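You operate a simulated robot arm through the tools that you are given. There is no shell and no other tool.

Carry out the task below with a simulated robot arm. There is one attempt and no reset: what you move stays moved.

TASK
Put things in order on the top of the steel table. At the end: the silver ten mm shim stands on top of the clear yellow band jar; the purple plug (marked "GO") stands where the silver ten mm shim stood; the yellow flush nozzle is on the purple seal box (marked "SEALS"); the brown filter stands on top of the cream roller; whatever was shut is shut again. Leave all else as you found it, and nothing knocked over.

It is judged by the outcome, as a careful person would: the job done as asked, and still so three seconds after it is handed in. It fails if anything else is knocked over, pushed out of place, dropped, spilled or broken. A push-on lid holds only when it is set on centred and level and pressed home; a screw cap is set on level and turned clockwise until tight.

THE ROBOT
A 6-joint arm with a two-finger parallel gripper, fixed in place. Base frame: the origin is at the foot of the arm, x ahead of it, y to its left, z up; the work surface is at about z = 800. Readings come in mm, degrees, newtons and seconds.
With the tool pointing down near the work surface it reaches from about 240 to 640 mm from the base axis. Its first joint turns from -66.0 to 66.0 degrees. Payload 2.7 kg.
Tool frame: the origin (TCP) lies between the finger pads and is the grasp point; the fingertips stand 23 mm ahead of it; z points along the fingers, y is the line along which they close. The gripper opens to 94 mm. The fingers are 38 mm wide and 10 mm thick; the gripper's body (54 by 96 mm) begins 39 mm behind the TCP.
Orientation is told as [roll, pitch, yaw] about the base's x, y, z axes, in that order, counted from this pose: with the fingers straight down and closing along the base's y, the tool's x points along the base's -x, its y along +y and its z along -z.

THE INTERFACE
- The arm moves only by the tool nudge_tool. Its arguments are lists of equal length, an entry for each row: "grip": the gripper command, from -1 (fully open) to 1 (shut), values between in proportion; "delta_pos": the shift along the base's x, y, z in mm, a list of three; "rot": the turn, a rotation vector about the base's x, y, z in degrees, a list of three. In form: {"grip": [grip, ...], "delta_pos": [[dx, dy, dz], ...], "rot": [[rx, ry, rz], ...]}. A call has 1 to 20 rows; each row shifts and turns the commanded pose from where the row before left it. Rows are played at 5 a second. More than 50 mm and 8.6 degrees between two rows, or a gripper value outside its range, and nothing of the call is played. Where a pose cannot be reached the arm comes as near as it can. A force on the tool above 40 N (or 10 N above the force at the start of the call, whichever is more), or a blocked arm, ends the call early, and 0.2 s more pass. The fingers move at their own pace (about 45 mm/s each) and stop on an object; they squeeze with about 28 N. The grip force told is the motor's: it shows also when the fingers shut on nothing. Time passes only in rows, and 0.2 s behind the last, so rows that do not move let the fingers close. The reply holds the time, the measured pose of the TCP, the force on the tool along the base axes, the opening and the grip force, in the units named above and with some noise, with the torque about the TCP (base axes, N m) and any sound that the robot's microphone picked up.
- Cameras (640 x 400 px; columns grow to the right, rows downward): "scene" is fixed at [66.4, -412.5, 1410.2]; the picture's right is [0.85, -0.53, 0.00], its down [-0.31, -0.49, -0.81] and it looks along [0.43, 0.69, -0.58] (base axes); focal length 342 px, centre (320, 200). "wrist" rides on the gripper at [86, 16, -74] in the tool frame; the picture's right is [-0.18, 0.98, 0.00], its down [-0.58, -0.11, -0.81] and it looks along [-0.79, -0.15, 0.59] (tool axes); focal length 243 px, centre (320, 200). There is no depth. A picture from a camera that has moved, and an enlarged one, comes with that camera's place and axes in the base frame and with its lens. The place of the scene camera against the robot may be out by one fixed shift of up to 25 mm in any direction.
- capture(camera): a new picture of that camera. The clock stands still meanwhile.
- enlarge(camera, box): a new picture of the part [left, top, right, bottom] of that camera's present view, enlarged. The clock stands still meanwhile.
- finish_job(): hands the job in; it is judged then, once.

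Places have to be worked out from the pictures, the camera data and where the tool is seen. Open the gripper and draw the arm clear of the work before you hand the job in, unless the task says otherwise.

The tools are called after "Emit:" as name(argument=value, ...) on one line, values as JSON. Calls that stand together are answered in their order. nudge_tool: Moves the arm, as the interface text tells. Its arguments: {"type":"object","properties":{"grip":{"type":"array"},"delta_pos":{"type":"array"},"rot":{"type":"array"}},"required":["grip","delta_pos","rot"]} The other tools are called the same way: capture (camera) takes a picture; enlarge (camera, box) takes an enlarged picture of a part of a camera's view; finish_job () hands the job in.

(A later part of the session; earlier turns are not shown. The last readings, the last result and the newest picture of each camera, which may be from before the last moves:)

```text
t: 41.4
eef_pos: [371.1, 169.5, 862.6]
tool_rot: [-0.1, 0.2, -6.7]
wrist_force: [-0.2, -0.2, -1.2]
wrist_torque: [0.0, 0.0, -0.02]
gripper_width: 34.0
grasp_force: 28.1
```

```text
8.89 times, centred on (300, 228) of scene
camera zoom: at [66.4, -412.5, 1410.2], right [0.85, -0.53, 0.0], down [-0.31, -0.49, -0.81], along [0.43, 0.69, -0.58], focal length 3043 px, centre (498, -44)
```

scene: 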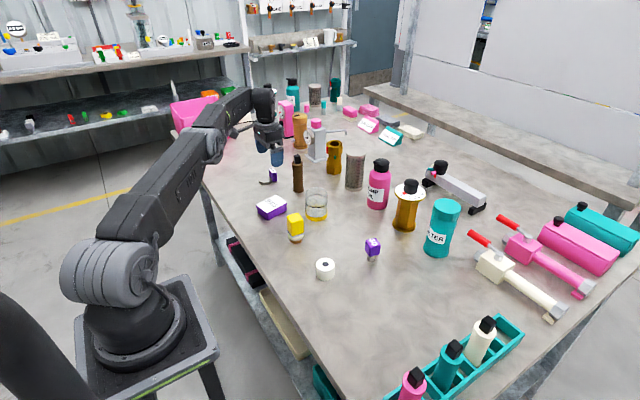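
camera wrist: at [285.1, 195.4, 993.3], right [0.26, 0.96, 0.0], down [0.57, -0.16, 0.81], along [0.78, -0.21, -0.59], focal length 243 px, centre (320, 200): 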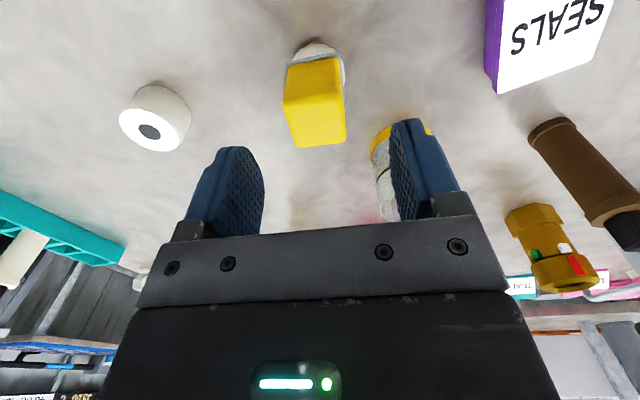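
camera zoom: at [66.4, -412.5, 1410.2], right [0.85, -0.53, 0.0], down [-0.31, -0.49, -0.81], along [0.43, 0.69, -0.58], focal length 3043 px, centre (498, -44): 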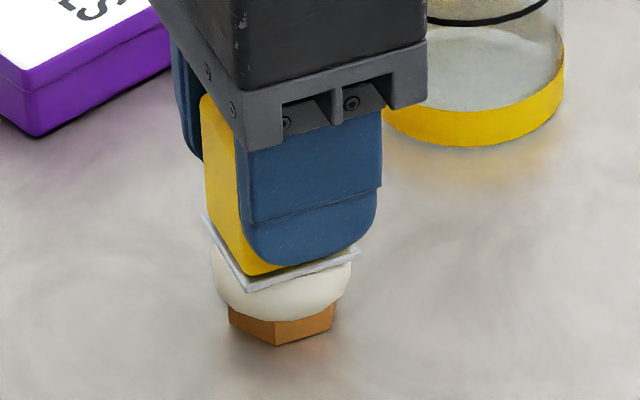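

Gripped (34 mm, 28 N). I lift a little and check that the whole nozzle comes along.

Emit:
nudge_tool(grip=[1, 1, 1, 1], delta_pos=[[0, 0, 5], [0, 0, 20], [0, 0, 30], [0, 0, 0]], rot=[[0, 0, 0], [0, 0, 0], [0, 0, 0], [0, 0, 0]])

Emit:
enlarge(camera="scene", box=[255, 160, 345, 250])

Emit:
enlarge(camera="wrist", box=[220, 60, 420, 220])

```text
t: 42.4
eef_pos: [373.3, 172.2, 917.5]
tool_rot: [0.0, 0.0, -6.7]
wrist_force: [0.0, -0.5, -1.5]
wrist_torque: [0.01, -0.04, -0.01]
gripper_width: 33.9
grasp_force: 28.3
```

```text
4.44 times, centred on (300, 205) of scene
camera zoom: at [66.4, -412.5, 1410.2], right [0.85, -0.53, 0.0], down [-0.31, -0.49, -0.81], along [0.43, 0.69, -0.58], focal length 1521 px, centre (409, 178)
```

zoom: 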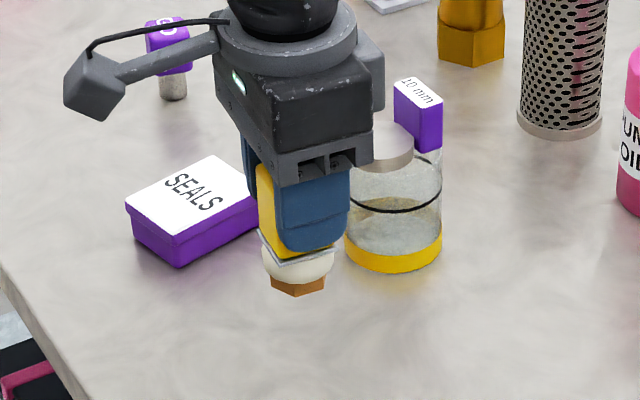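

```text
2.50 times, centred on (320, 140) of wrist
camera zoom: at [288.2, 198.2, 992.8], right [0.3, 0.95, 0.0], down [0.57, -0.18, 0.81], along [0.77, -0.24, -0.59], focal length 606 px, centre (320, 350)
```

zoom: 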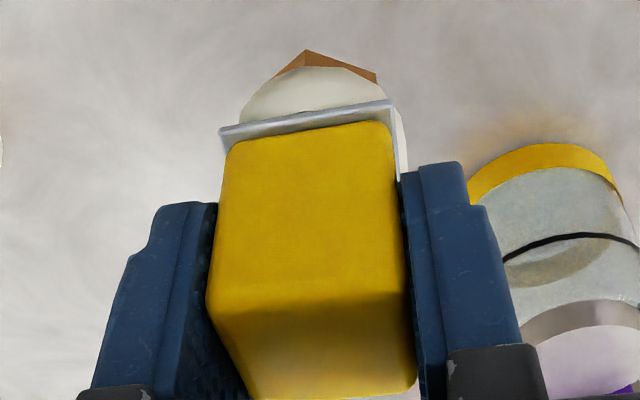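

The whole nozzle is lifted cleanly. I raise it further and carry it over the seal box.

Emit:
nudge_tool(grip=[1, 1, 1, 1, 1, 1, 1], delta_pos=[[0, 0, 40], [0, 35, 0], [0, 35, 0], [0, 35, 0], [0, 34.5, 0], [0, 0, -25], [0, 0, 0]], rot=[[0, 0, 0], [0, 0, 6], [0, 0, 6], [0, 0, 6], [0, 0, 0], [0, 0, 0], [0, 0, 0]])

Emit:
capture(camera="wrist")

Emit:
enlarge(camera="wrist", box=[240, 0, 400, 130])

Emit:
enlarge(camera="scene", box=[235, 130, 325, 230])

```text
t: 44.0
eef_pos: [373.4, 310.6, 933.2]
tool_rot: [0.0, 0.0, 11.3]
wrist_force: [0.1, 0.2, -0.9]
wrist_torque: [0.01, -0.01, 0.01]
gripper_width: 34.1
grasp_force: 28.2
```

```text
taken
camera wrist: at [285.8, 309.6, 1007.5], right [-0.01, 1.0, 0.0], down [0.59, 0.01, 0.81], along [0.81, 0.01, -0.59], focal length 243 px, centre (320, 200)
```

wrist: 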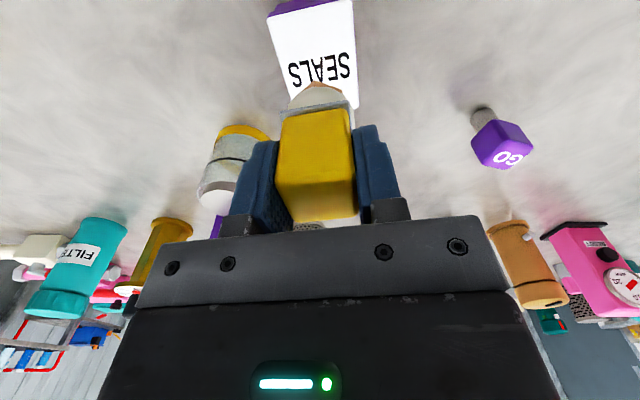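

```text
3.08 times, centred on (320, 65) of wrist
camera zoom: at [285.8, 309.6, 1007.5], right [-0.01, 1.0, 0.0], down [0.59, 0.01, 0.81], along [0.81, 0.01, -0.59], focal length 746 px, centre (320, 615)
```

zoom: 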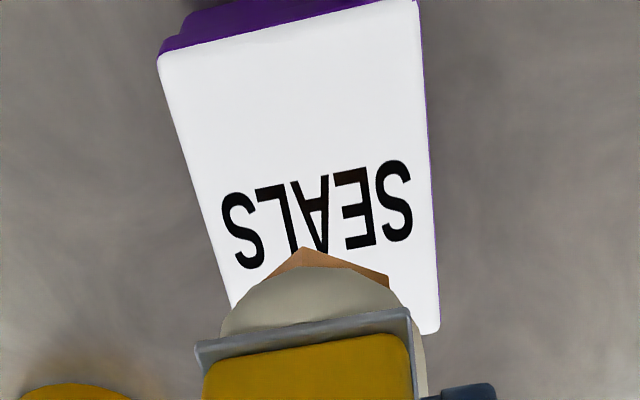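

```text
4.00 times, centred on (280, 180) of scene
camera zoom: at [66.5, -412.5, 1410.2], right [0.85, -0.53, 0.0], down [-0.31, -0.49, -0.81], along [0.43, 0.69, -0.58], focal length 1369 px, centre (480, 280)
```

zoom: 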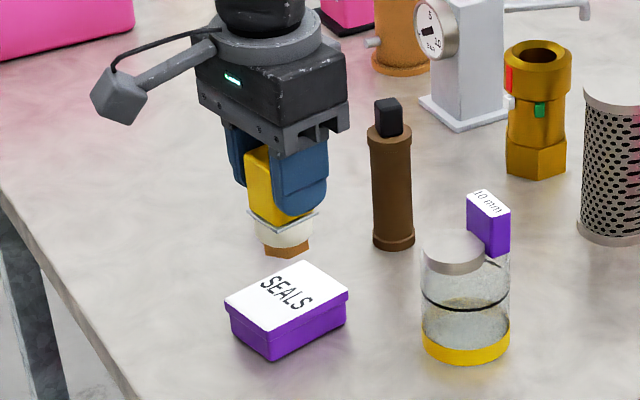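

In the tool frame the box top is centred under the nozzle within 1 mm. I lower to about 5 mm above the lid, then step down.

Emit:
nudge_tool(grip=[1, 1, 1, 1], delta_pos=[[0, 0, -20], [0, 0, -14], [0, 0, -5], [0, 0, 0]], rot=[[0, 0, 0], [0, 0, 0], [0, 0, 0], [0, 0, 0]])

Emit:
enlarge(camera="scene", box=[250, 170, 310, 230])

```text
t: 45.0
eef_pos: [372.0, 311.0, 894.6]
tool_rot: [-0.1, 0.0, 11.3]
wrist_force: [0.0, 1.1, -2.2]
wrist_torque: [0.01, -0.04, 0.01]
gripper_width: 33.8
grasp_force: 28.2
```

```text
6.67 times, centred on (280, 200) of scene
camera zoom: at [66.4, -412.5, 1410.2], right [0.85, -0.53, 0.0], down [-0.31, -0.49, -0.81], along [0.43, 0.69, -0.58], focal length 2282 px, centre (587, 200)
```

zoom: 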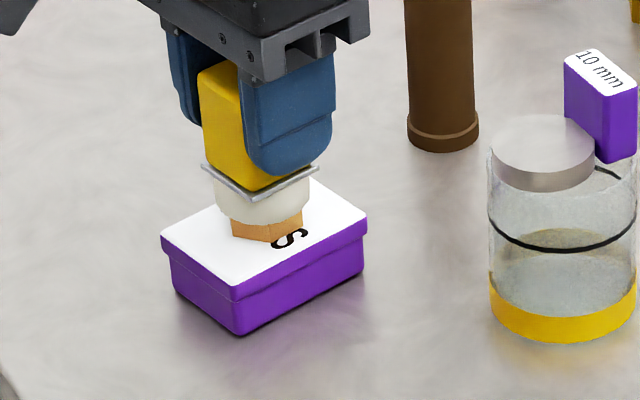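

Emit:
nudge_tool(grip=[1, 1, 1, 1], delta_pos=[[0, 0, -1], [0, 0, -1], [0, 0, -1], [0, 0, 0]], rot=[[0, 0, 0], [0, 0, 0], [0, 0, 0], [0, 0, 0]])

Emit:
nudge_tool(grip=[1, 1, 1], delta_pos=[[0, 0, -0.8], [0, 0, -0.8], [0, 0, 0]], rot=[[0, 0, 0], [0, 0, 0], [0, 0, 0]])

```text
t: 46.0
eef_pos: [372.3, 311.0, 891.9]
tool_rot: [0.0, -0.1, 11.3]
wrist_force: [-1.2, -3.3, 13.4]
wrist_torque: [-0.27, 0.02, -0.04]
gripper_width: 33.9
grasp_force: 27.6
```

```text
t: 46.8
eef_pos: [372.5, 310.8, 889.9]
tool_rot: [0.1, -0.2, 11.3]
wrist_force: [1.4, -1.5, 21.4]
wrist_torque: [-0.06, -0.06, 0.02]
gripper_width: 33.8
grasp_force: 27.9
```

Contact was reached earlier than expected (lid higher); the load is now 21 N, so I ease up before releasing.

Emit:
nudge_tool(grip=[1, 1, 1], delta_pos=[[0, 0, 0.8], [0, 0, 0.8], [0, 0, 0]], rot=[[0, 0, 0], [0, 0, 0], [0, 0, 0]])

Emit:
enlarge(camera="scene", box=[250, 170, 310, 230])

Emit:
enlarge(camera="wrist", box=[220, 20, 420, 180])

```text
t: 47.6
eef_pos: [371.6, 310.4, 890.6]
tool_rot: [0.1, -0.1, 11.2]
wrist_force: [4.8, 2.5, 12.0]
wrist_torque: [0.16, -0.33, 0.02]
gripper_width: 33.5
grasp_force: 28.3
```

```text
6.67 times, centred on (280, 200) of scene
camera zoom: at [66.4, -412.6, 1410.2], right [0.85, -0.53, 0.0], down [-0.31, -0.49, -0.81], along [0.44, 0.69, -0.58], focal length 2282 px, centre (587, 200)
```

zoom: 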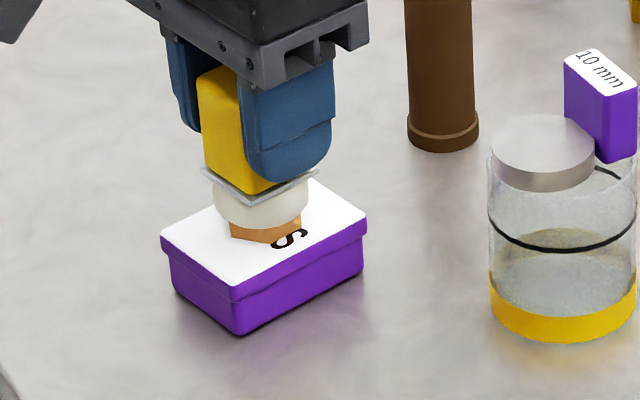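

```text
2.50 times, centred on (320, 100) of wrist
camera zoom: at [282.8, 309.3, 965.8], right [-0.01, 1.0, 0.0], down [0.59, 0.01, 0.81], along [0.81, 0.01, -0.59], focal length 606 px, centre (320, 450)
```

zoom: 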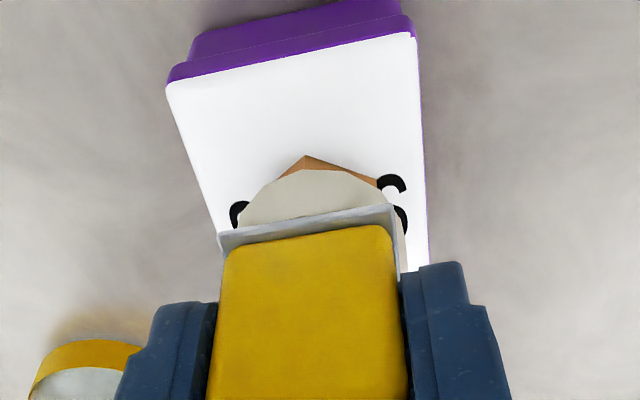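

Still 12 N; I ease up another 1.2 mm.

Emit:
nudge_tool(grip=[1, 1, 1], delta_pos=[[0, 0, 0.6], [0, 0, 0.6], [0, 0, 0]], rot=[[0, 0, 0], [0, 0, 0], [0, 0, 0]])

Emit:
enlarge(camera="scene", box=[260, 175, 300, 215])

```text
t: 48.4
eef_pos: [370.6, 309.9, 892.4]
tool_rot: [-0.1, 0.2, 11.3]
wrist_force: [-0.6, 0.5, -0.1]
wrist_torque: [0.1, -0.02, 0.0]
gripper_width: 33.7
grasp_force: 28.0
```

```text
10.00 times, centred on (280, 195) of scene
camera zoom: at [66.4, -412.5, 1410.2], right [0.85, -0.53, 0.0], down [-0.31, -0.49, -0.81], along [0.43, 0.69, -0.58], focal length 3423 px, centre (720, 250)
```

zoom: 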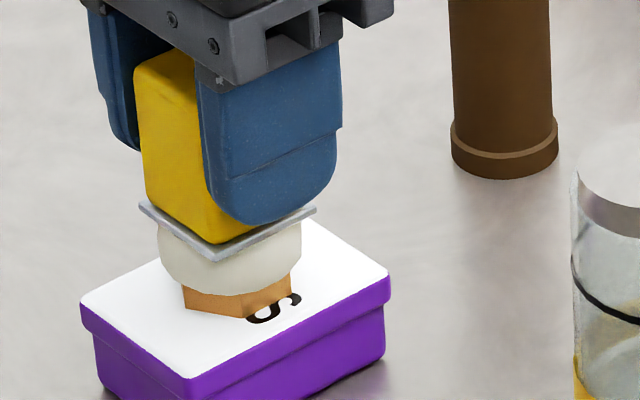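

Load is now zero, so the nozzle just touches or hovers by a fraction of a mm. I lower 0.5 mm and open the fingers gently.

Emit:
nudge_tool(grip=[1, 1, 0.25, 0.2, 0.13, 0.1, 0.1], delta_pos=[[0, 0, -0.5], [0, 0, 0], [0, 0, 0], [0, 0, 0], [0, 0, 0], [0, 0, 0], [0, 0, 0]], rot=[[0, 0, 0], [0, 0, 0], [0, 0, 0], [0, 0, 0], [0, 0, 0], [0, 0, 0], [0, 0, 0]])

Emit:
enlarge(camera="scene", box=[250, 165, 310, 225])

Emit:
enlarge(camera="wrist", box=[220, 20, 420, 220])

```text
t: 50.0
eef_pos: [372.1, 310.9, 892.7]
tool_rot: [0.0, 0.0, 11.4]
wrist_force: [-1.3, 0.8, 0.4]
wrist_torque: [0.0, 0.01, 0.0]
gripper_width: 42.4
grasp_force: 0.0
```

```text
6.67 times, centred on (280, 195) of scene
camera zoom: at [66.4, -412.5, 1410.2], right [0.85, -0.53, 0.0], down [-0.31, -0.49, -0.81], along [0.43, 0.69, -0.58], focal length 2282 px, centre (587, 233)
```

zoom: 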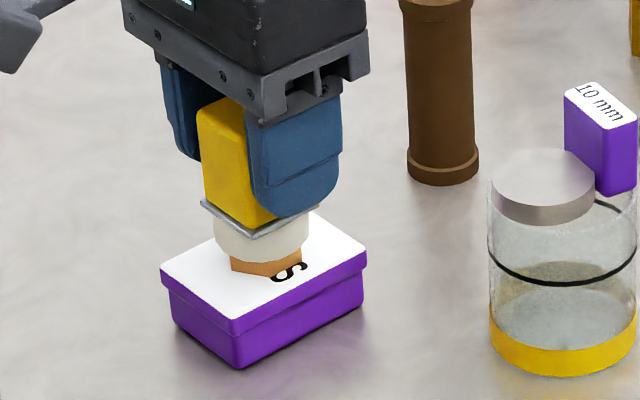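

```text
2.00 times, centred on (320, 120) of wrist
camera zoom: at [283.3, 309.5, 966.9], right [-0.01, 1.0, 0.0], down [0.59, 0.01, 0.81], along [0.81, 0.01, -0.59], focal length 485 px, centre (320, 360)
```

zoom: 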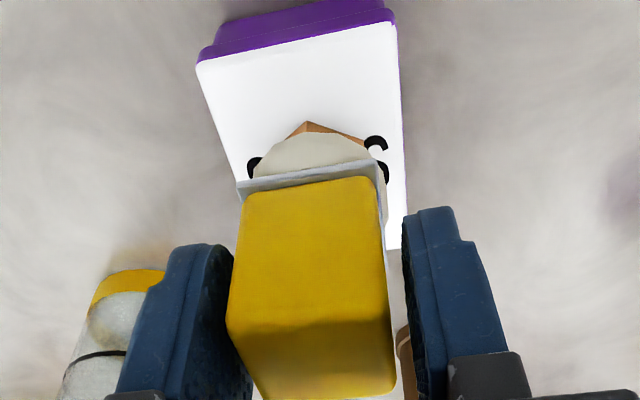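

The nozzle stands on the seal box on its own. I open a bit more and rise straight up.

Emit:
nudge_tool(grip=[-0.05, -0.1, -0.1, -0.1, -0.1, -0.3, -0.5], delta_pos=[[0, 0, 0], [0, 0, 5], [0, 0, 15], [0, 0, 20], [0, 0, 30], [0, 0, 40], [0, 0, 20]], rot=[[0, 0, 0], [0, 0, 0], [0, 0, 0], [0, 0, 0], [0, 0, 0], [0, 0, 0], [0, 0, 0]])

Emit:
capture(camera="wrist")

Emit:
enlarge(camera="scene", box=[240, 140, 340, 240])

```text
t: 51.6
eef_pos: [370.8, 311.0, 1022.9]
tool_rot: [-0.1, 0.0, 11.3]
wrist_force: [0.5, 0.1, 0.0]
wrist_torque: [0.03, 0.03, -0.03]
gripper_width: 70.5
grasp_force: 0.1
```

```text
taken
camera wrist: at [283.2, 309.4, 1098.4], right [-0.01, 1.0, 0.0], down [0.59, 0.01, 0.81], along [0.81, 0.01, -0.59], focal length 243 px, centre (320, 200)
```

wrist: 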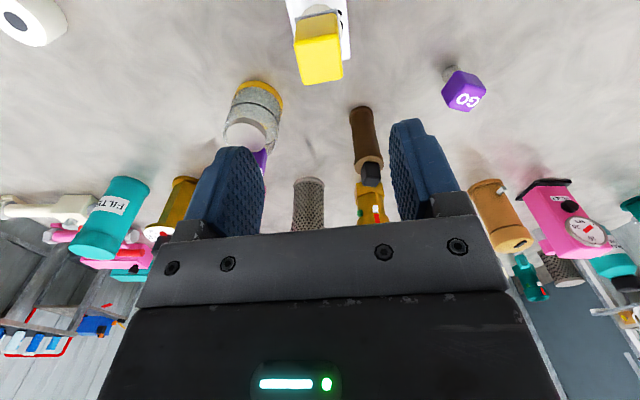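

```text
4.00 times, centred on (290, 190) of scene
camera zoom: at [66.4, -412.5, 1410.2], right [0.85, -0.53, 0.0], down [-0.31, -0.49, -0.81], along [0.43, 0.69, -0.58], focal length 1369 px, centre (440, 240)
```

zoom: 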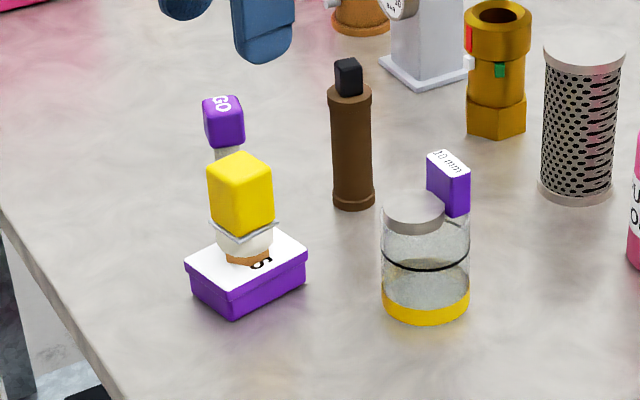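

Nozzle done. Now the brown filter at about (486, 373): I move nearer for measurement.

Emit:
nudge_tool(grip=[-0.5, -0.5, -0.5, -0.5], delta_pos=[[28, 16, 0], [28, 16, 0], [28, 16, 0], [0, 0, 0]], rot=[[0, 0, 0], [0, 0, 0], [0, 0, 0], [0, 0, 0]])

Emit:
capture(camera="wrist")

Emit:
enlarge(camera="wrist", box=[240, 0, 400, 130])

Emit:
enlarge(camera="scene", box=[275, 140, 325, 200])

```text
t: 52.6
eef_pos: [456.1, 357.4, 1022.8]
tool_rot: [0.1, -0.1, 11.3]
wrist_force: [-0.7, 0.8, 0.8]
wrist_torque: [-0.02, 0.02, 0.02]
gripper_width: 70.6
grasp_force: 0.0
```

```text
taken
camera wrist: at [367.5, 357.4, 1096.5], right [-0.01, 1.0, 0.0], down [0.59, 0.01, 0.81], along [0.81, 0.01, -0.59], focal length 243 px, centre (320, 200)
```

wrist: 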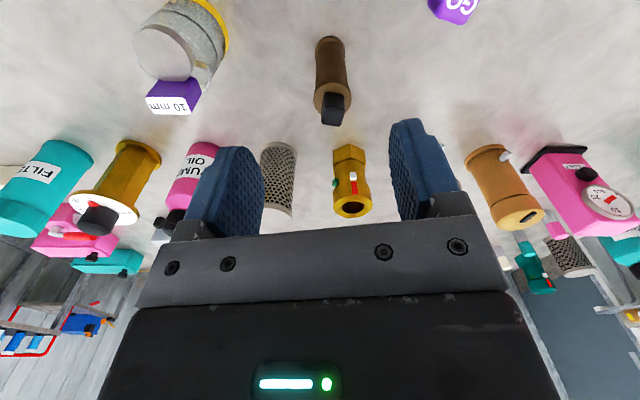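

```text
3.08 times, centred on (320, 65) of wrist
camera zoom: at [367.5, 357.4, 1096.5], right [-0.01, 1.0, 0.0], down [0.59, 0.01, 0.81], along [0.81, 0.01, -0.59], focal length 746 px, centre (320, 615)
```

zoom: 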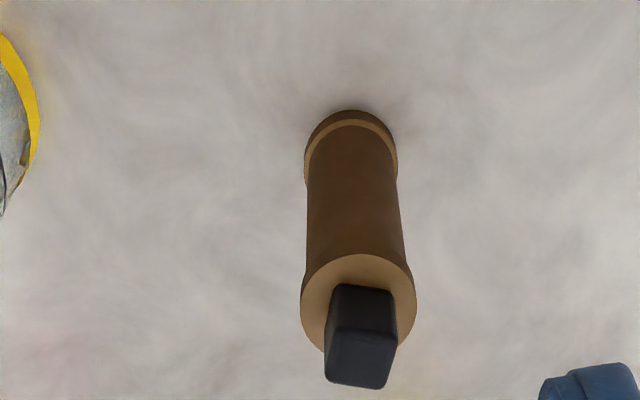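

```text
6.67 times, centred on (300, 170) of scene
camera zoom: at [66.4, -412.5, 1410.2], right [0.85, -0.53, 0.0], down [-0.31, -0.49, -0.81], along [0.43, 0.69, -0.58], focal length 2282 px, centre (453, 400)
```

zoom: 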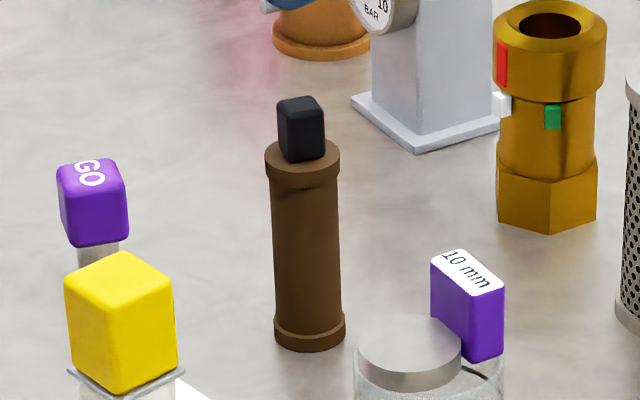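

The filter stands at about (489, 370): flange top z≈895, square black knob (≈17 mm) up to z≈922, turned about −4°. I will grip the knob; I align above it first.

Emit:
nudge_tool(grip=[-0.5, -0.5, -0.5, -0.5, -0.5], delta_pos=[[16, 6.3, 0], [16, 6.3, 0], [0, 0, -25], [0, 0, -25], [0, 0, 0]], rot=[[0, 0, -8], [0, 0, -7.3], [0, 0, 0], [0, 0, 0], [0, 0, 0]])

Emit:
capture(camera="wrist")

Emit:
enlarge(camera="wrist", box=[240, 30, 400, 170])

```text
t: 53.8
eef_pos: [486.2, 368.6, 970.9]
tool_rot: [0.1, -0.1, -3.9]
wrist_force: [-0.6, 0.9, 0.1]
wrist_torque: [0.01, 0.0, 0.0]
gripper_width: 70.8
grasp_force: 0.0
```

```text
taken
camera wrist: at [402.3, 391.5, 1045.7], right [0.25, 0.97, 0.0], down [0.57, -0.15, 0.81], along [0.78, -0.2, -0.59], focal length 243 px, centre (320, 200)
```

wrist: 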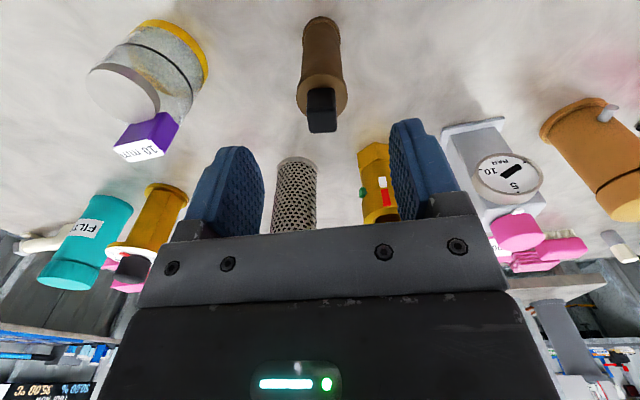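

```text
2.86 times, centred on (320, 100) of wrist
camera zoom: at [402.3, 391.5, 1045.7], right [0.25, 0.97, 0.0], down [0.57, -0.15, 0.81], along [0.78, -0.2, -0.59], focal length 693 px, centre (320, 486)
```

zoom: 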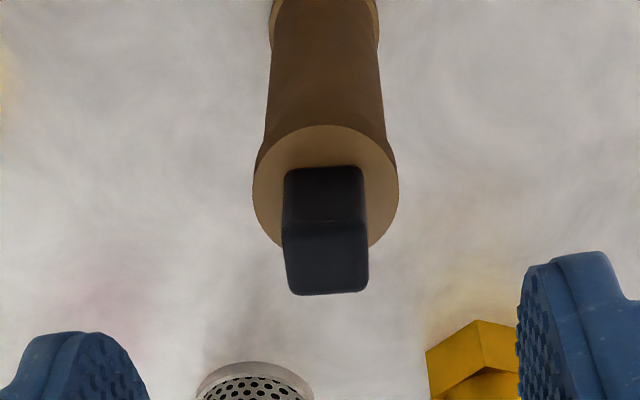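

The knob is turned about −6° more than thought and ~1.5 mm to +y. I correct and descend closer.

Emit:
nudge_tool(grip=[-0.5, -0.5, -0.3, -0.3], delta_pos=[[0.8, 1.4, 0], [0, 0, -15], [0, 0, -10], [0, 0, 0]], rot=[[0, 0, -6], [0, 0, 0], [0, 0, 0], [0, 0, 0]])

Emit:
enlarge(camera="wrist", box=[240, 50, 400, 190])

```text
t: 54.8
eef_pos: [488.0, 372.7, 946.7]
tool_rot: [0.0, 0.1, -9.9]
wrist_force: [0.7, 0.5, -0.5]
wrist_torque: [-0.03, -0.03, 0.03]
gripper_width: 60.7
grasp_force: 0.0
```

```text
2.86 times, centred on (320, 120) of wrist
camera zoom: at [405.2, 402.9, 1021.2], right [0.35, 0.94, 0.0], down [0.55, -0.21, 0.81], along [0.75, -0.28, -0.59], focal length 693 px, centre (320, 429)
```

zoom: 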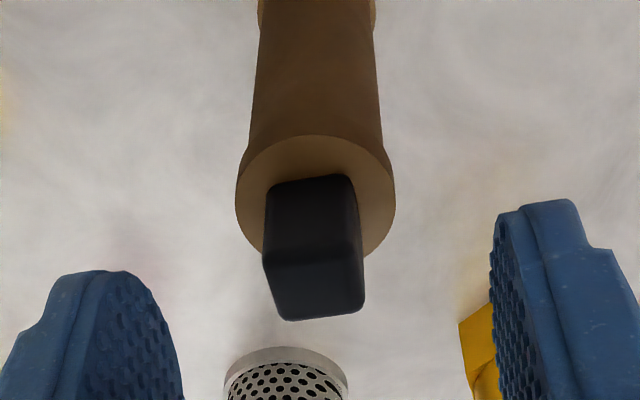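

Well aligned now. I descend to TCP z≈924 (fingertips just above the flange) and close on the knob.

Emit:
nudge_tool(grip=[-0.3, -0.3, -0.3], delta_pos=[[0, 0, -12], [0, 0, -10.5], [0, 0, 0]], rot=[[0, 0, 0], [0, 0, 0], [0, 0, 0]])

Emit:
enlarge(camera="wrist", box=[220, 70, 420, 220])

Emit:
enlarge(camera="scene", box=[270, 125, 330, 185])

```text
t: 55.6
eef_pos: [488.6, 371.8, 924.4]
tool_rot: [0.0, 0.0, -10.0]
wrist_force: [0.3, 0.7, -1.0]
wrist_torque: [0.0, -0.01, -0.03]
gripper_width: 61.2
grasp_force: 0.1
```

```text
2.67 times, centred on (320, 145) of wrist
camera zoom: at [405.4, 403.0, 999.7], right [0.35, 0.94, 0.0], down [0.55, -0.21, 0.81], along [0.75, -0.28, -0.59], focal length 647 px, centre (320, 347)
```

zoom: 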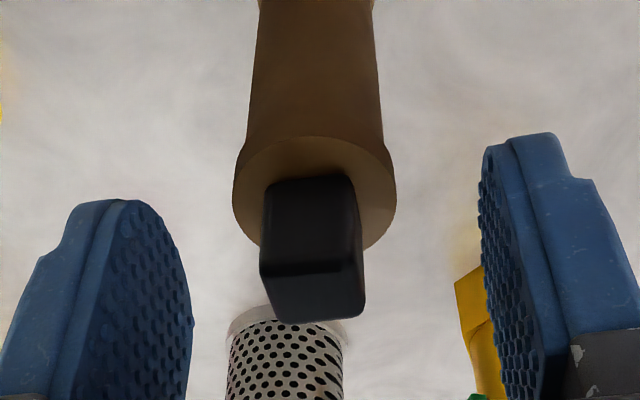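

```text
6.67 times, centred on (300, 155) of scene
camera zoom: at [66.4, -412.5, 1410.2], right [0.85, -0.53, 0.0], down [-0.31, -0.49, -0.81], along [0.43, 0.69, -0.58], focal length 2282 px, centre (453, 500)
```

zoom: 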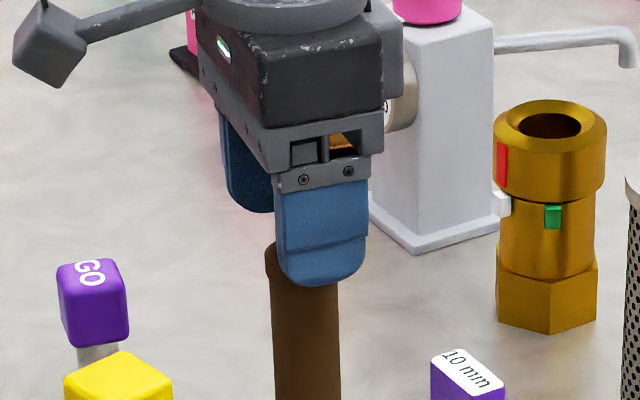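

The knob is centred between the pads. I close the gripper.

Emit:
nudge_tool(grip=[0.3, 0.5, 1, 1, 1, 1], delta_pos=[[0, 0, 0], [0, 0, 0], [0, 0, 0], [0, 0, 0], [0, 0, 0], [0, 0, 0]], rot=[[0, 0, 0], [0, 0, 0], [0, 0, 0], [0, 0, 0], [0, 0, 0], [0, 0, 0]])

Emit:
enlarge(camera="wrist", box=[220, 70, 420, 220])

Emit:
enlarge(camera="scene", box=[270, 135, 330, 195])

```text
t: 57.0
eef_pos: [487.4, 372.1, 925.8]
tool_rot: [0.0, 0.0, -10.1]
wrist_force: [-0.4, -0.5, 0.6]
wrist_torque: [-0.01, 0.01, -0.03]
gripper_width: 17.2
grasp_force: 28.0
```

```text
2.67 times, centred on (320, 145) of wrist
camera zoom: at [405.4, 403.0, 999.9], right [0.35, 0.94, 0.0], down [0.55, -0.21, 0.81], along [0.75, -0.28, -0.59], focal length 647 px, centre (320, 347)
```

zoom: 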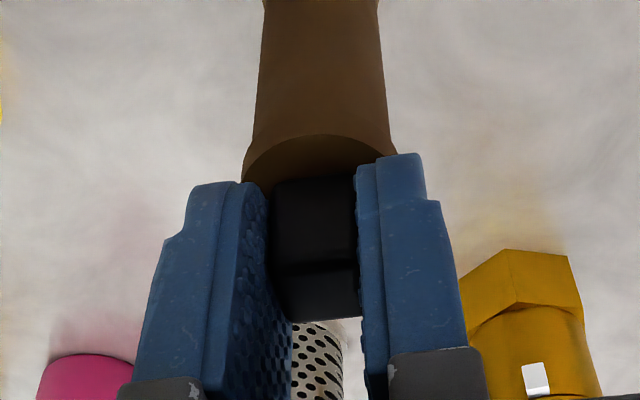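

```text
6.67 times, centred on (300, 165) of scene
camera zoom: at [66.4, -412.5, 1410.2], right [0.85, -0.53, 0.0], down [-0.31, -0.49, -0.81], along [0.43, 0.69, -0.58], focal length 2282 px, centre (453, 433)
```

zoom: 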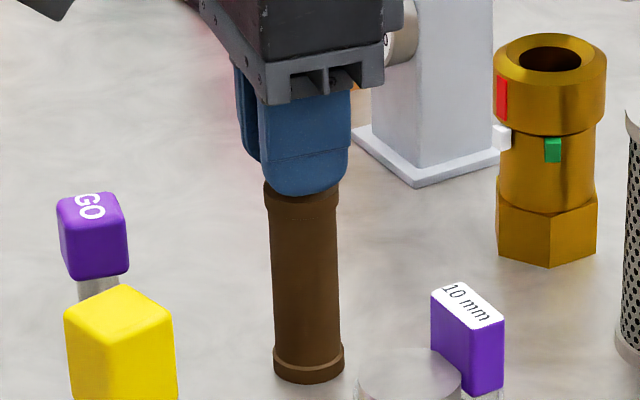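

Knob gripped (17.2 mm, 28 N). I lift slowly and check that the whole filter comes along.

Emit:
nudge_tool(grip=[1, 1, 1, 1, 1], delta_pos=[[0, 0, 3], [0, 0, 5], [0, 0, 12], [0, 0, 10], [0, 0, 0]], rot=[[0, 0, 0], [0, 0, 0], [0, 0, 0], [0, 0, 0], [0, 0, 0]])

Emit:
enlarge(camera="scene", box=[260, 115, 340, 205])

```text
t: 58.2
eef_pos: [488.8, 371.7, 953.3]
tool_rot: [0.0, 0.0, -9.9]
wrist_force: [0.3, -0.8, -0.7]
wrist_torque: [0.01, -0.02, -0.04]
gripper_width: 17.1
grasp_force: 28.1
```

```text
4.44 times, centred on (300, 160) of scene
camera zoom: at [66.4, -412.5, 1410.2], right [0.85, -0.53, 0.0], down [-0.31, -0.49, -0.81], along [0.43, 0.69, -0.58], focal length 1521 px, centre (409, 378)
```

zoom: 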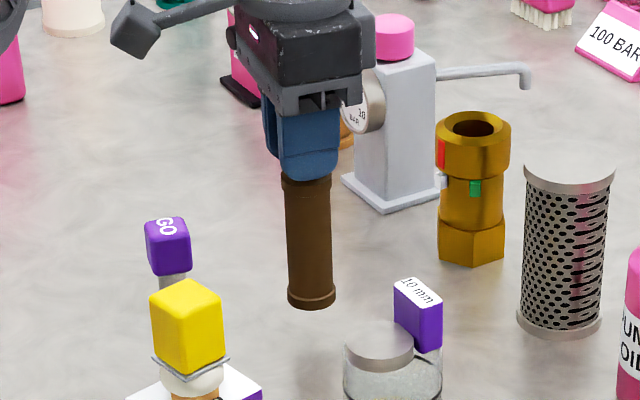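

The whole filter is lifted. I move inward while rising, so its bottom clears the shim and nozzle (needs TCP z≈1070).

Emit:
nudge_tool(grip=[1, 1, 1, 1, 1, 1, 1], delta_pos=[[0, 0, 25], [-12, -6, 25], [-12, -6, 25], [-12, -6, 25], [-12, -6, 20], [0, 0, 0], [0, 0, 0]], rot=[[0, 0, 0], [0, 0, 0], [0, 0, 0], [0, 0, 0], [0, 0, 0], [0, 0, 0], [0, 0, 0]])

Emit:
enlarge(camera="scene", box=[240, 70, 350, 220])

```text
t: 59.8
eef_pos: [438.9, 348.7, 1072.4]
tool_rot: [0.0, 0.0, -10.0]
wrist_force: [-0.4, 0.2, -0.3]
wrist_torque: [0.03, 0.01, -0.02]
gripper_width: 17.1
grasp_force: 27.9
```

```text
2.67 times, centred on (295, 145) of scene
camera zoom: at [66.4, -412.5, 1410.2], right [0.85, -0.53, 0.0], down [-0.31, -0.49, -0.81], along [0.43, 0.69, -0.58], focal length 913 px, centre (387, 347)
```

zoom: 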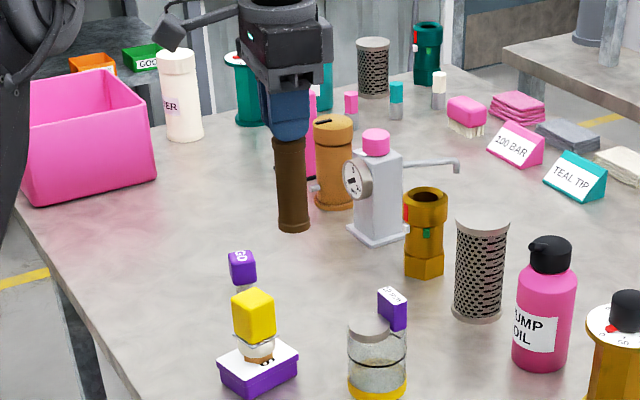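

Clear of everything. I carry it toward the roller, stopping short so the roller is visible beside the filter.

Emit:
nudge_tool(grip=[1, 1, 1, 1, 1, 1, 1, 1], delta_pos=[[-7, -40, 0], [-7, -40, 0], [-7, -40, 0], [-7, -40, 0], [-7, -40, 0], [-7, -40, 0], [-5, -20, 0], [0, 0, 0]], rot=[[0, 0, 5], [0, 0, 5], [0, 0, 0], [0, 0, 0], [0, 0, 0], [0, 0, 0], [0, 0, 0], [0, 0, 0]])

Emit:
capture(camera="wrist")

Emit:
enlarge(camera="wrist", box=[200, 0, 380, 130])

Emit:
capture(camera="scene")

```text
t: 61.6
eef_pos: [394.1, 86.8, 1074.1]
tool_rot: [0.0, 0.1, 0.1]
wrist_force: [0.1, 0.4, 0.0]
wrist_torque: [0.02, 0.02, -0.02]
gripper_width: 17.2
grasp_force: 27.6
```

```text
taken
camera wrist: at [307.0, 102.7, 1148.2], right [0.18, 0.98, 0.0], down [0.58, -0.11, 0.81], along [0.79, -0.15, -0.59], focal length 243 px, centre (320, 200)
```

wrist: 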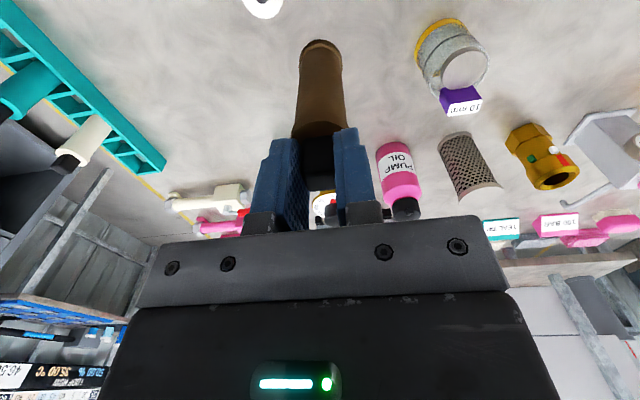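

```text
3.08 times, centred on (290, 65) of wrist
camera zoom: at [307.0, 102.7, 1148.2], right [0.18, 0.98, 0.0], down [0.58, -0.11, 0.81], along [0.79, -0.15, -0.59], focal length 746 px, centre (412, 615)
```

zoom: 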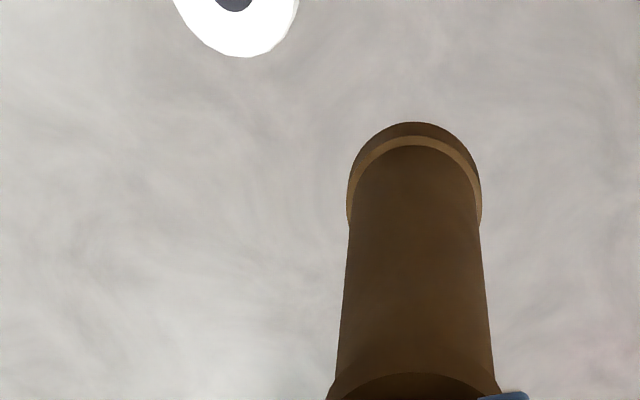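

```text
taken
```

scene: 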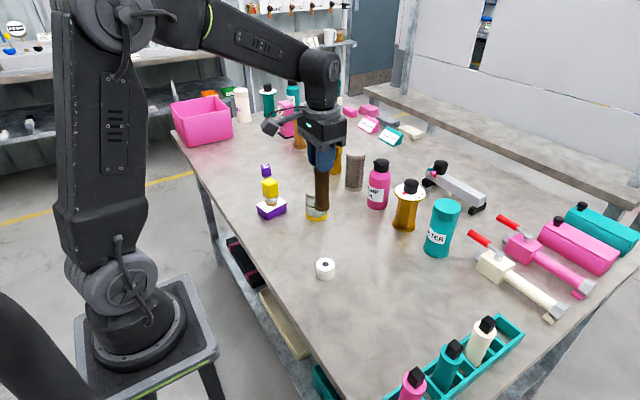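

I shift back in x and lower a bit (nothing is below here) to see the roller fully.

Emit:
nudge_tool(grip=[1, 1, 1], delta_pos=[[-13, 2, -35], [-13, 2, -35], [0, 0, 0]], rot=[[0, 0, 0], [0, 0, 0], [0, 0, 0]])

Emit:
capture(camera="wrist")

Emit:
enlarge(camera="wrist", box=[200, 0, 380, 130])

```text
t: 62.4
eef_pos: [368.3, 93.1, 1003.6]
tool_rot: [0.0, 0.0, 0.0]
wrist_force: [0.1, -0.3, -0.4]
wrist_torque: [-0.02, 0.02, -0.02]
gripper_width: 17.5
grasp_force: 28.2
```

```text
taken
camera wrist: at [282.3, 109.3, 1078.2], right [0.18, 0.98, 0.0], down [0.58, -0.11, 0.81], along [0.79, -0.15, -0.59], focal length 243 px, centre (320, 200)
```

wrist: 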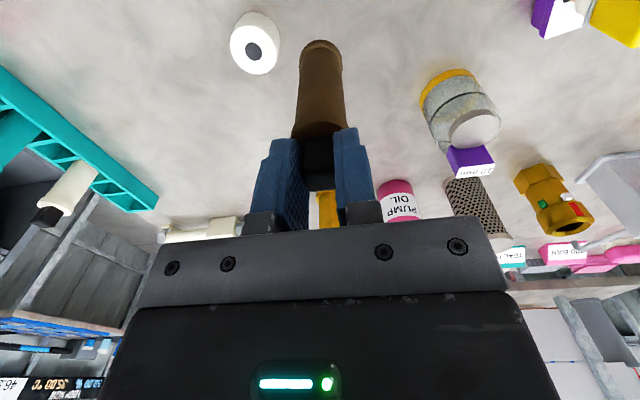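

```text
3.08 times, centred on (290, 65) of wrist
camera zoom: at [282.3, 109.3, 1078.2], right [0.18, 0.98, 0.0], down [0.58, -0.11, 0.81], along [0.79, -0.15, -0.59], focal length 746 px, centre (412, 615)
```

zoom: 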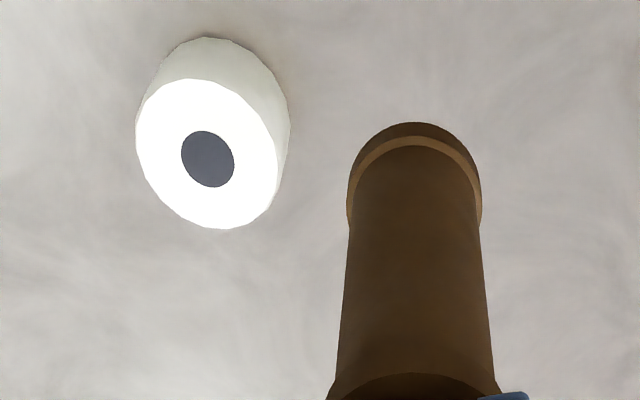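

The roller's centre is about 63 mm to −y of the filter. I move over it and check the alignment from both cameras before lowering.

Emit:
nudge_tool(grip=[1, 1, 1, 1, 1], delta_pos=[[0, -31, 0], [-0.4, -31.7, 0], [0, 0, -20], [0, 0, -12], [0, 0, 0]], rot=[[0, 0, 0], [0, 0, 0], [0, 0, 0], [0, 0, 0], [0, 0, 0]])

Emit:
capture(camera="wrist")

Emit:
enlarge(camera="wrist", box=[250, 0, 390, 110])

Emit:
enlarge(camera="scene", box=[285, 215, 365, 285])

```text
t: 63.6
eef_pos: [368.7, 28.7, 973.2]
tool_rot: [-0.1, 0.0, 0.0]
wrist_force: [0.1, 0.4, -1.5]
wrist_torque: [-0.01, -0.01, -0.02]
gripper_width: 17.3
grasp_force: 27.6
```

```text
taken
camera wrist: at [281.9, 45.5, 1047.0], right [0.18, 0.98, 0.0], down [0.58, -0.11, 0.81], along [0.79, -0.15, -0.59], focal length 243 px, centre (320, 200)
```

wrist: 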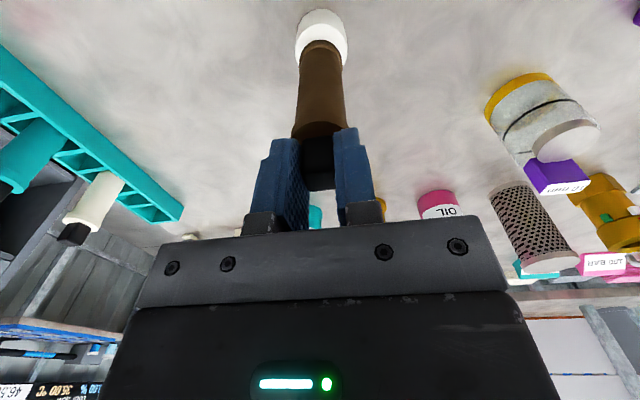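

```text
3.64 times, centred on (320, 55) of wrist
camera zoom: at [281.9, 45.5, 1047.0], right [0.18, 0.98, 0.0], down [0.58, -0.11, 0.81], along [0.79, -0.15, -0.59], focal length 882 px, centre (320, 727)
```

zoom: 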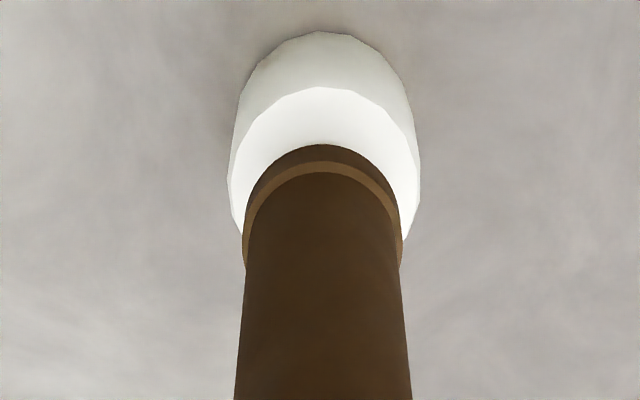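

```text
5.71 times, centred on (325, 250) of scene
camera zoom: at [66.4, -412.5, 1410.2], right [0.85, -0.53, 0.0], down [-0.31, -0.49, -0.81], along [0.43, 0.69, -0.58], focal length 1956 px, centre (291, -86)
```

zoom: 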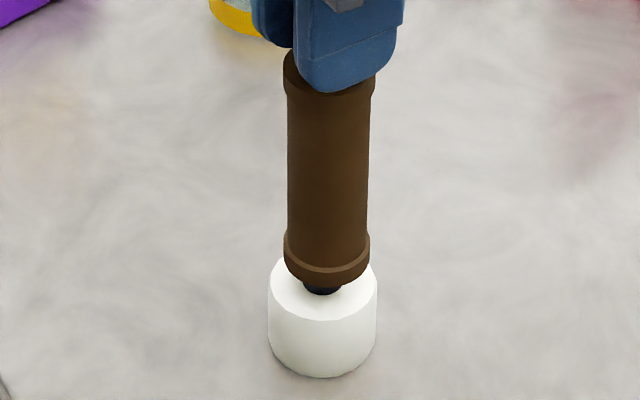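

The filter is concentric with the roller within ~1–2 mm in both views. I lower 11 mm, then in 1 mm steps.

Emit:
nudge_tool(grip=[1, 1, 1], delta_pos=[[0, 0.7, -6], [0, 0, -5], [0, 0, 0]], rot=[[0, 0, 0], [0, 0, 0], [0, 0, 0]])

Emit:
enlarge(camera="scene", box=[300, 235, 350, 285])

Emit:
enlarge(camera="wrist", box=[250, 0, 390, 110])

```text
t: 64.4
eef_pos: [368.0, 30.5, 960.0]
tool_rot: [0.0, -0.1, 0.0]
wrist_force: [-0.2, -0.4, -0.1]
wrist_torque: [-0.02, -0.01, -0.01]
gripper_width: 16.9
grasp_force: 28.0
```

```text
8.00 times, centred on (325, 260) of scene
camera zoom: at [66.4, -412.5, 1410.2], right [0.85, -0.53, 0.0], down [-0.31, -0.49, -0.81], along [0.43, 0.69, -0.58], focal length 2738 px, centre (280, -280)
```

zoom: 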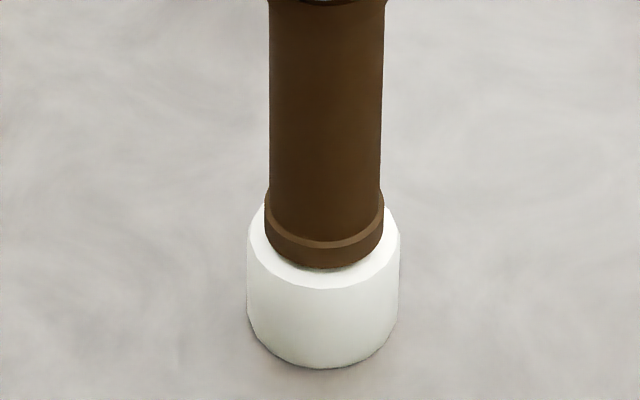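

```text
3.64 times, centred on (320, 55) of wrist
camera zoom: at [281.1, 46.8, 1036.0], right [0.18, 0.98, 0.0], down [0.58, -0.11, 0.81], along [0.79, -0.15, -0.59], focal length 882 px, centre (320, 727)
```

zoom: 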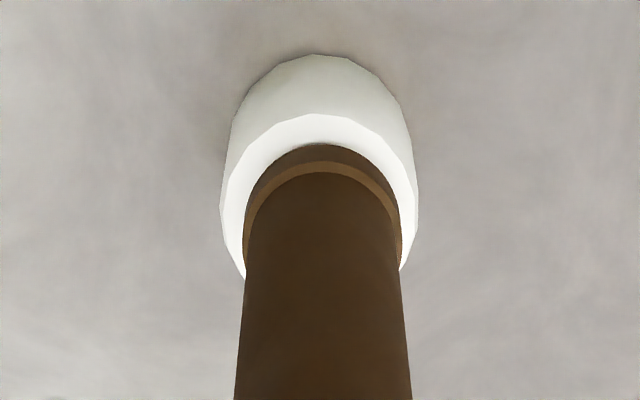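

Concentric; about 2–3 mm of gap left. I step down 1 mm at a time, watching the force.

Emit:
nudge_tool(grip=[1, 1, 1], delta_pos=[[0, 0, -0.8], [0, 0, -0.7], [0, 0, 0]], rot=[[0, 0, 0], [0, 0, 0], [0, 0, 0]])

```text
t: 65.2
eef_pos: [367.2, 30.4, 960.4]
tool_rot: [0.1, 0.0, 0.0]
wrist_force: [-0.3, 0.0, 0.3]
wrist_torque: [0.01, -0.01, 0.02]
gripper_width: 17.2
grasp_force: 28.1
```

Emit:
nudge_tool(grip=[1, 1], delta_pos=[[0, 0, -0.8], [0, 0, 0]], rot=[[0, 0, 0], [0, 0, 0]])

```text
t: 65.8
eef_pos: [368.2, 30.6, 958.9]
tool_rot: [-0.1, 0.0, 0.1]
wrist_force: [0.0, -0.6, -0.2]
wrist_torque: [-0.01, -0.01, 0.04]
gripper_width: 17.4
grasp_force: 27.9
```

No contact yet; another small step.

Emit:
nudge_tool(grip=[1, 1], delta_pos=[[0, 0, -0.8], [0, 0, 0]], rot=[[0, 0, 0], [0, 0, 0]])

```text
t: 66.4
eef_pos: [367.5, 29.4, 958.2]
tool_rot: [0.0, 0.0, -0.1]
wrist_force: [-0.6, 0.6, -0.7]
wrist_torque: [0.04, 0.02, 0.03]
gripper_width: 17.4
grasp_force: 28.2
```

Still free; one more step.

Emit:
nudge_tool(grip=[1, 1], delta_pos=[[0, 0, -0.8], [0, 0, 0]], rot=[[0, 0, 0], [0, 0, 0]])

Emit:
enlarge(camera="scene", box=[300, 235, 350, 285])

```text
t: 67.0
eef_pos: [368.0, 31.2, 958.1]
tool_rot: [0.0, 0.0, 0.0]
wrist_force: [-0.8, -0.3, 1.3]
wrist_torque: [-0.06, 0.08, 0.0]
gripper_width: 17.2
grasp_force: 28.2
```

```text
8.00 times, centred on (325, 260) of scene
camera zoom: at [66.4, -412.5, 1410.2], right [0.85, -0.53, 0.0], down [-0.31, -0.49, -0.81], along [0.44, 0.69, -0.58], focal length 2738 px, centre (280, -280)
```

zoom: 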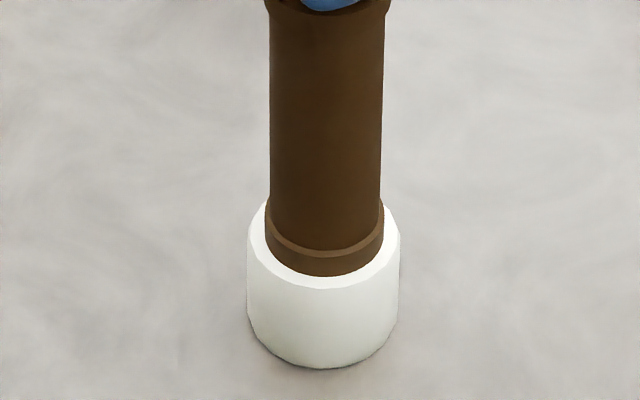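

Contact is just beginning (1.3 N, picture agrees). I settle 0.5 mm further.

Emit:
nudge_tool(grip=[1, 1], delta_pos=[[0, 0, -0.5], [0, 0, 0]], rot=[[0, 0, 0], [0, 0, 0]])

```text
t: 67.6
eef_pos: [367.7, 30.2, 958.0]
tool_rot: [0.0, -0.1, 0.0]
wrist_force: [-0.6, -0.4, 5.5]
wrist_torque: [-0.05, 0.08, -0.01]
gripper_width: 17.2
grasp_force: 28.1
```

Seated at 5.5 N. I open the fingers gently and check that it stands.

Emit:
nudge_tool(grip=[0.62, 0.57, 0.5, 0.45, 0.45], delta_pos=[[0, 0, 0], [0, 0, 0], [0, 0, 0], [0, 0, 0], [0, 0, 0]], rot=[[0, 0, 0], [0, 0, 0], [0, 0, 0], [0, 0, 0], [0, 0, 0]])

Emit:
enlarge(camera="scene", box=[290, 195, 360, 285])

Emit:
enlarge(camera="wrist", box=[240, 0, 400, 220])

```text
t: 68.8
eef_pos: [367.5, 30.1, 957.1]
tool_rot: [0.0, 0.0, 0.0]
wrist_force: [-0.6, -0.3, -0.2]
wrist_torque: [0.0, -0.01, 0.0]
gripper_width: 25.8
grasp_force: 0.0
```

```text
4.44 times, centred on (325, 240) of scene
camera zoom: at [66.4, -412.5, 1410.2], right [0.85, -0.53, 0.0], down [-0.31, -0.49, -0.81], along [0.43, 0.69, -0.58], focal length 1521 px, centre (298, 22)
```

zoom: 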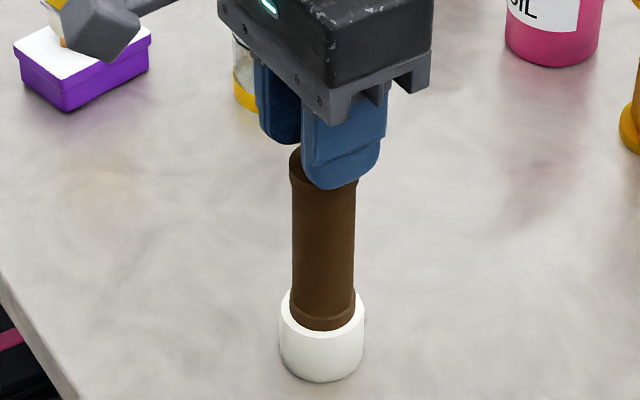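

```text
1.82 times, centred on (320, 110) of wrist
camera zoom: at [280.8, 46.7, 1032.3], right [0.18, 0.98, 0.0], down [0.58, -0.11, 0.81], along [0.79, -0.15, -0.59], focal length 441 px, centre (320, 364)
```

zoom: 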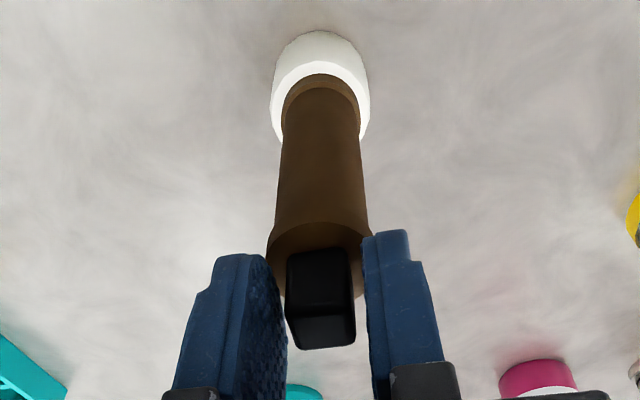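

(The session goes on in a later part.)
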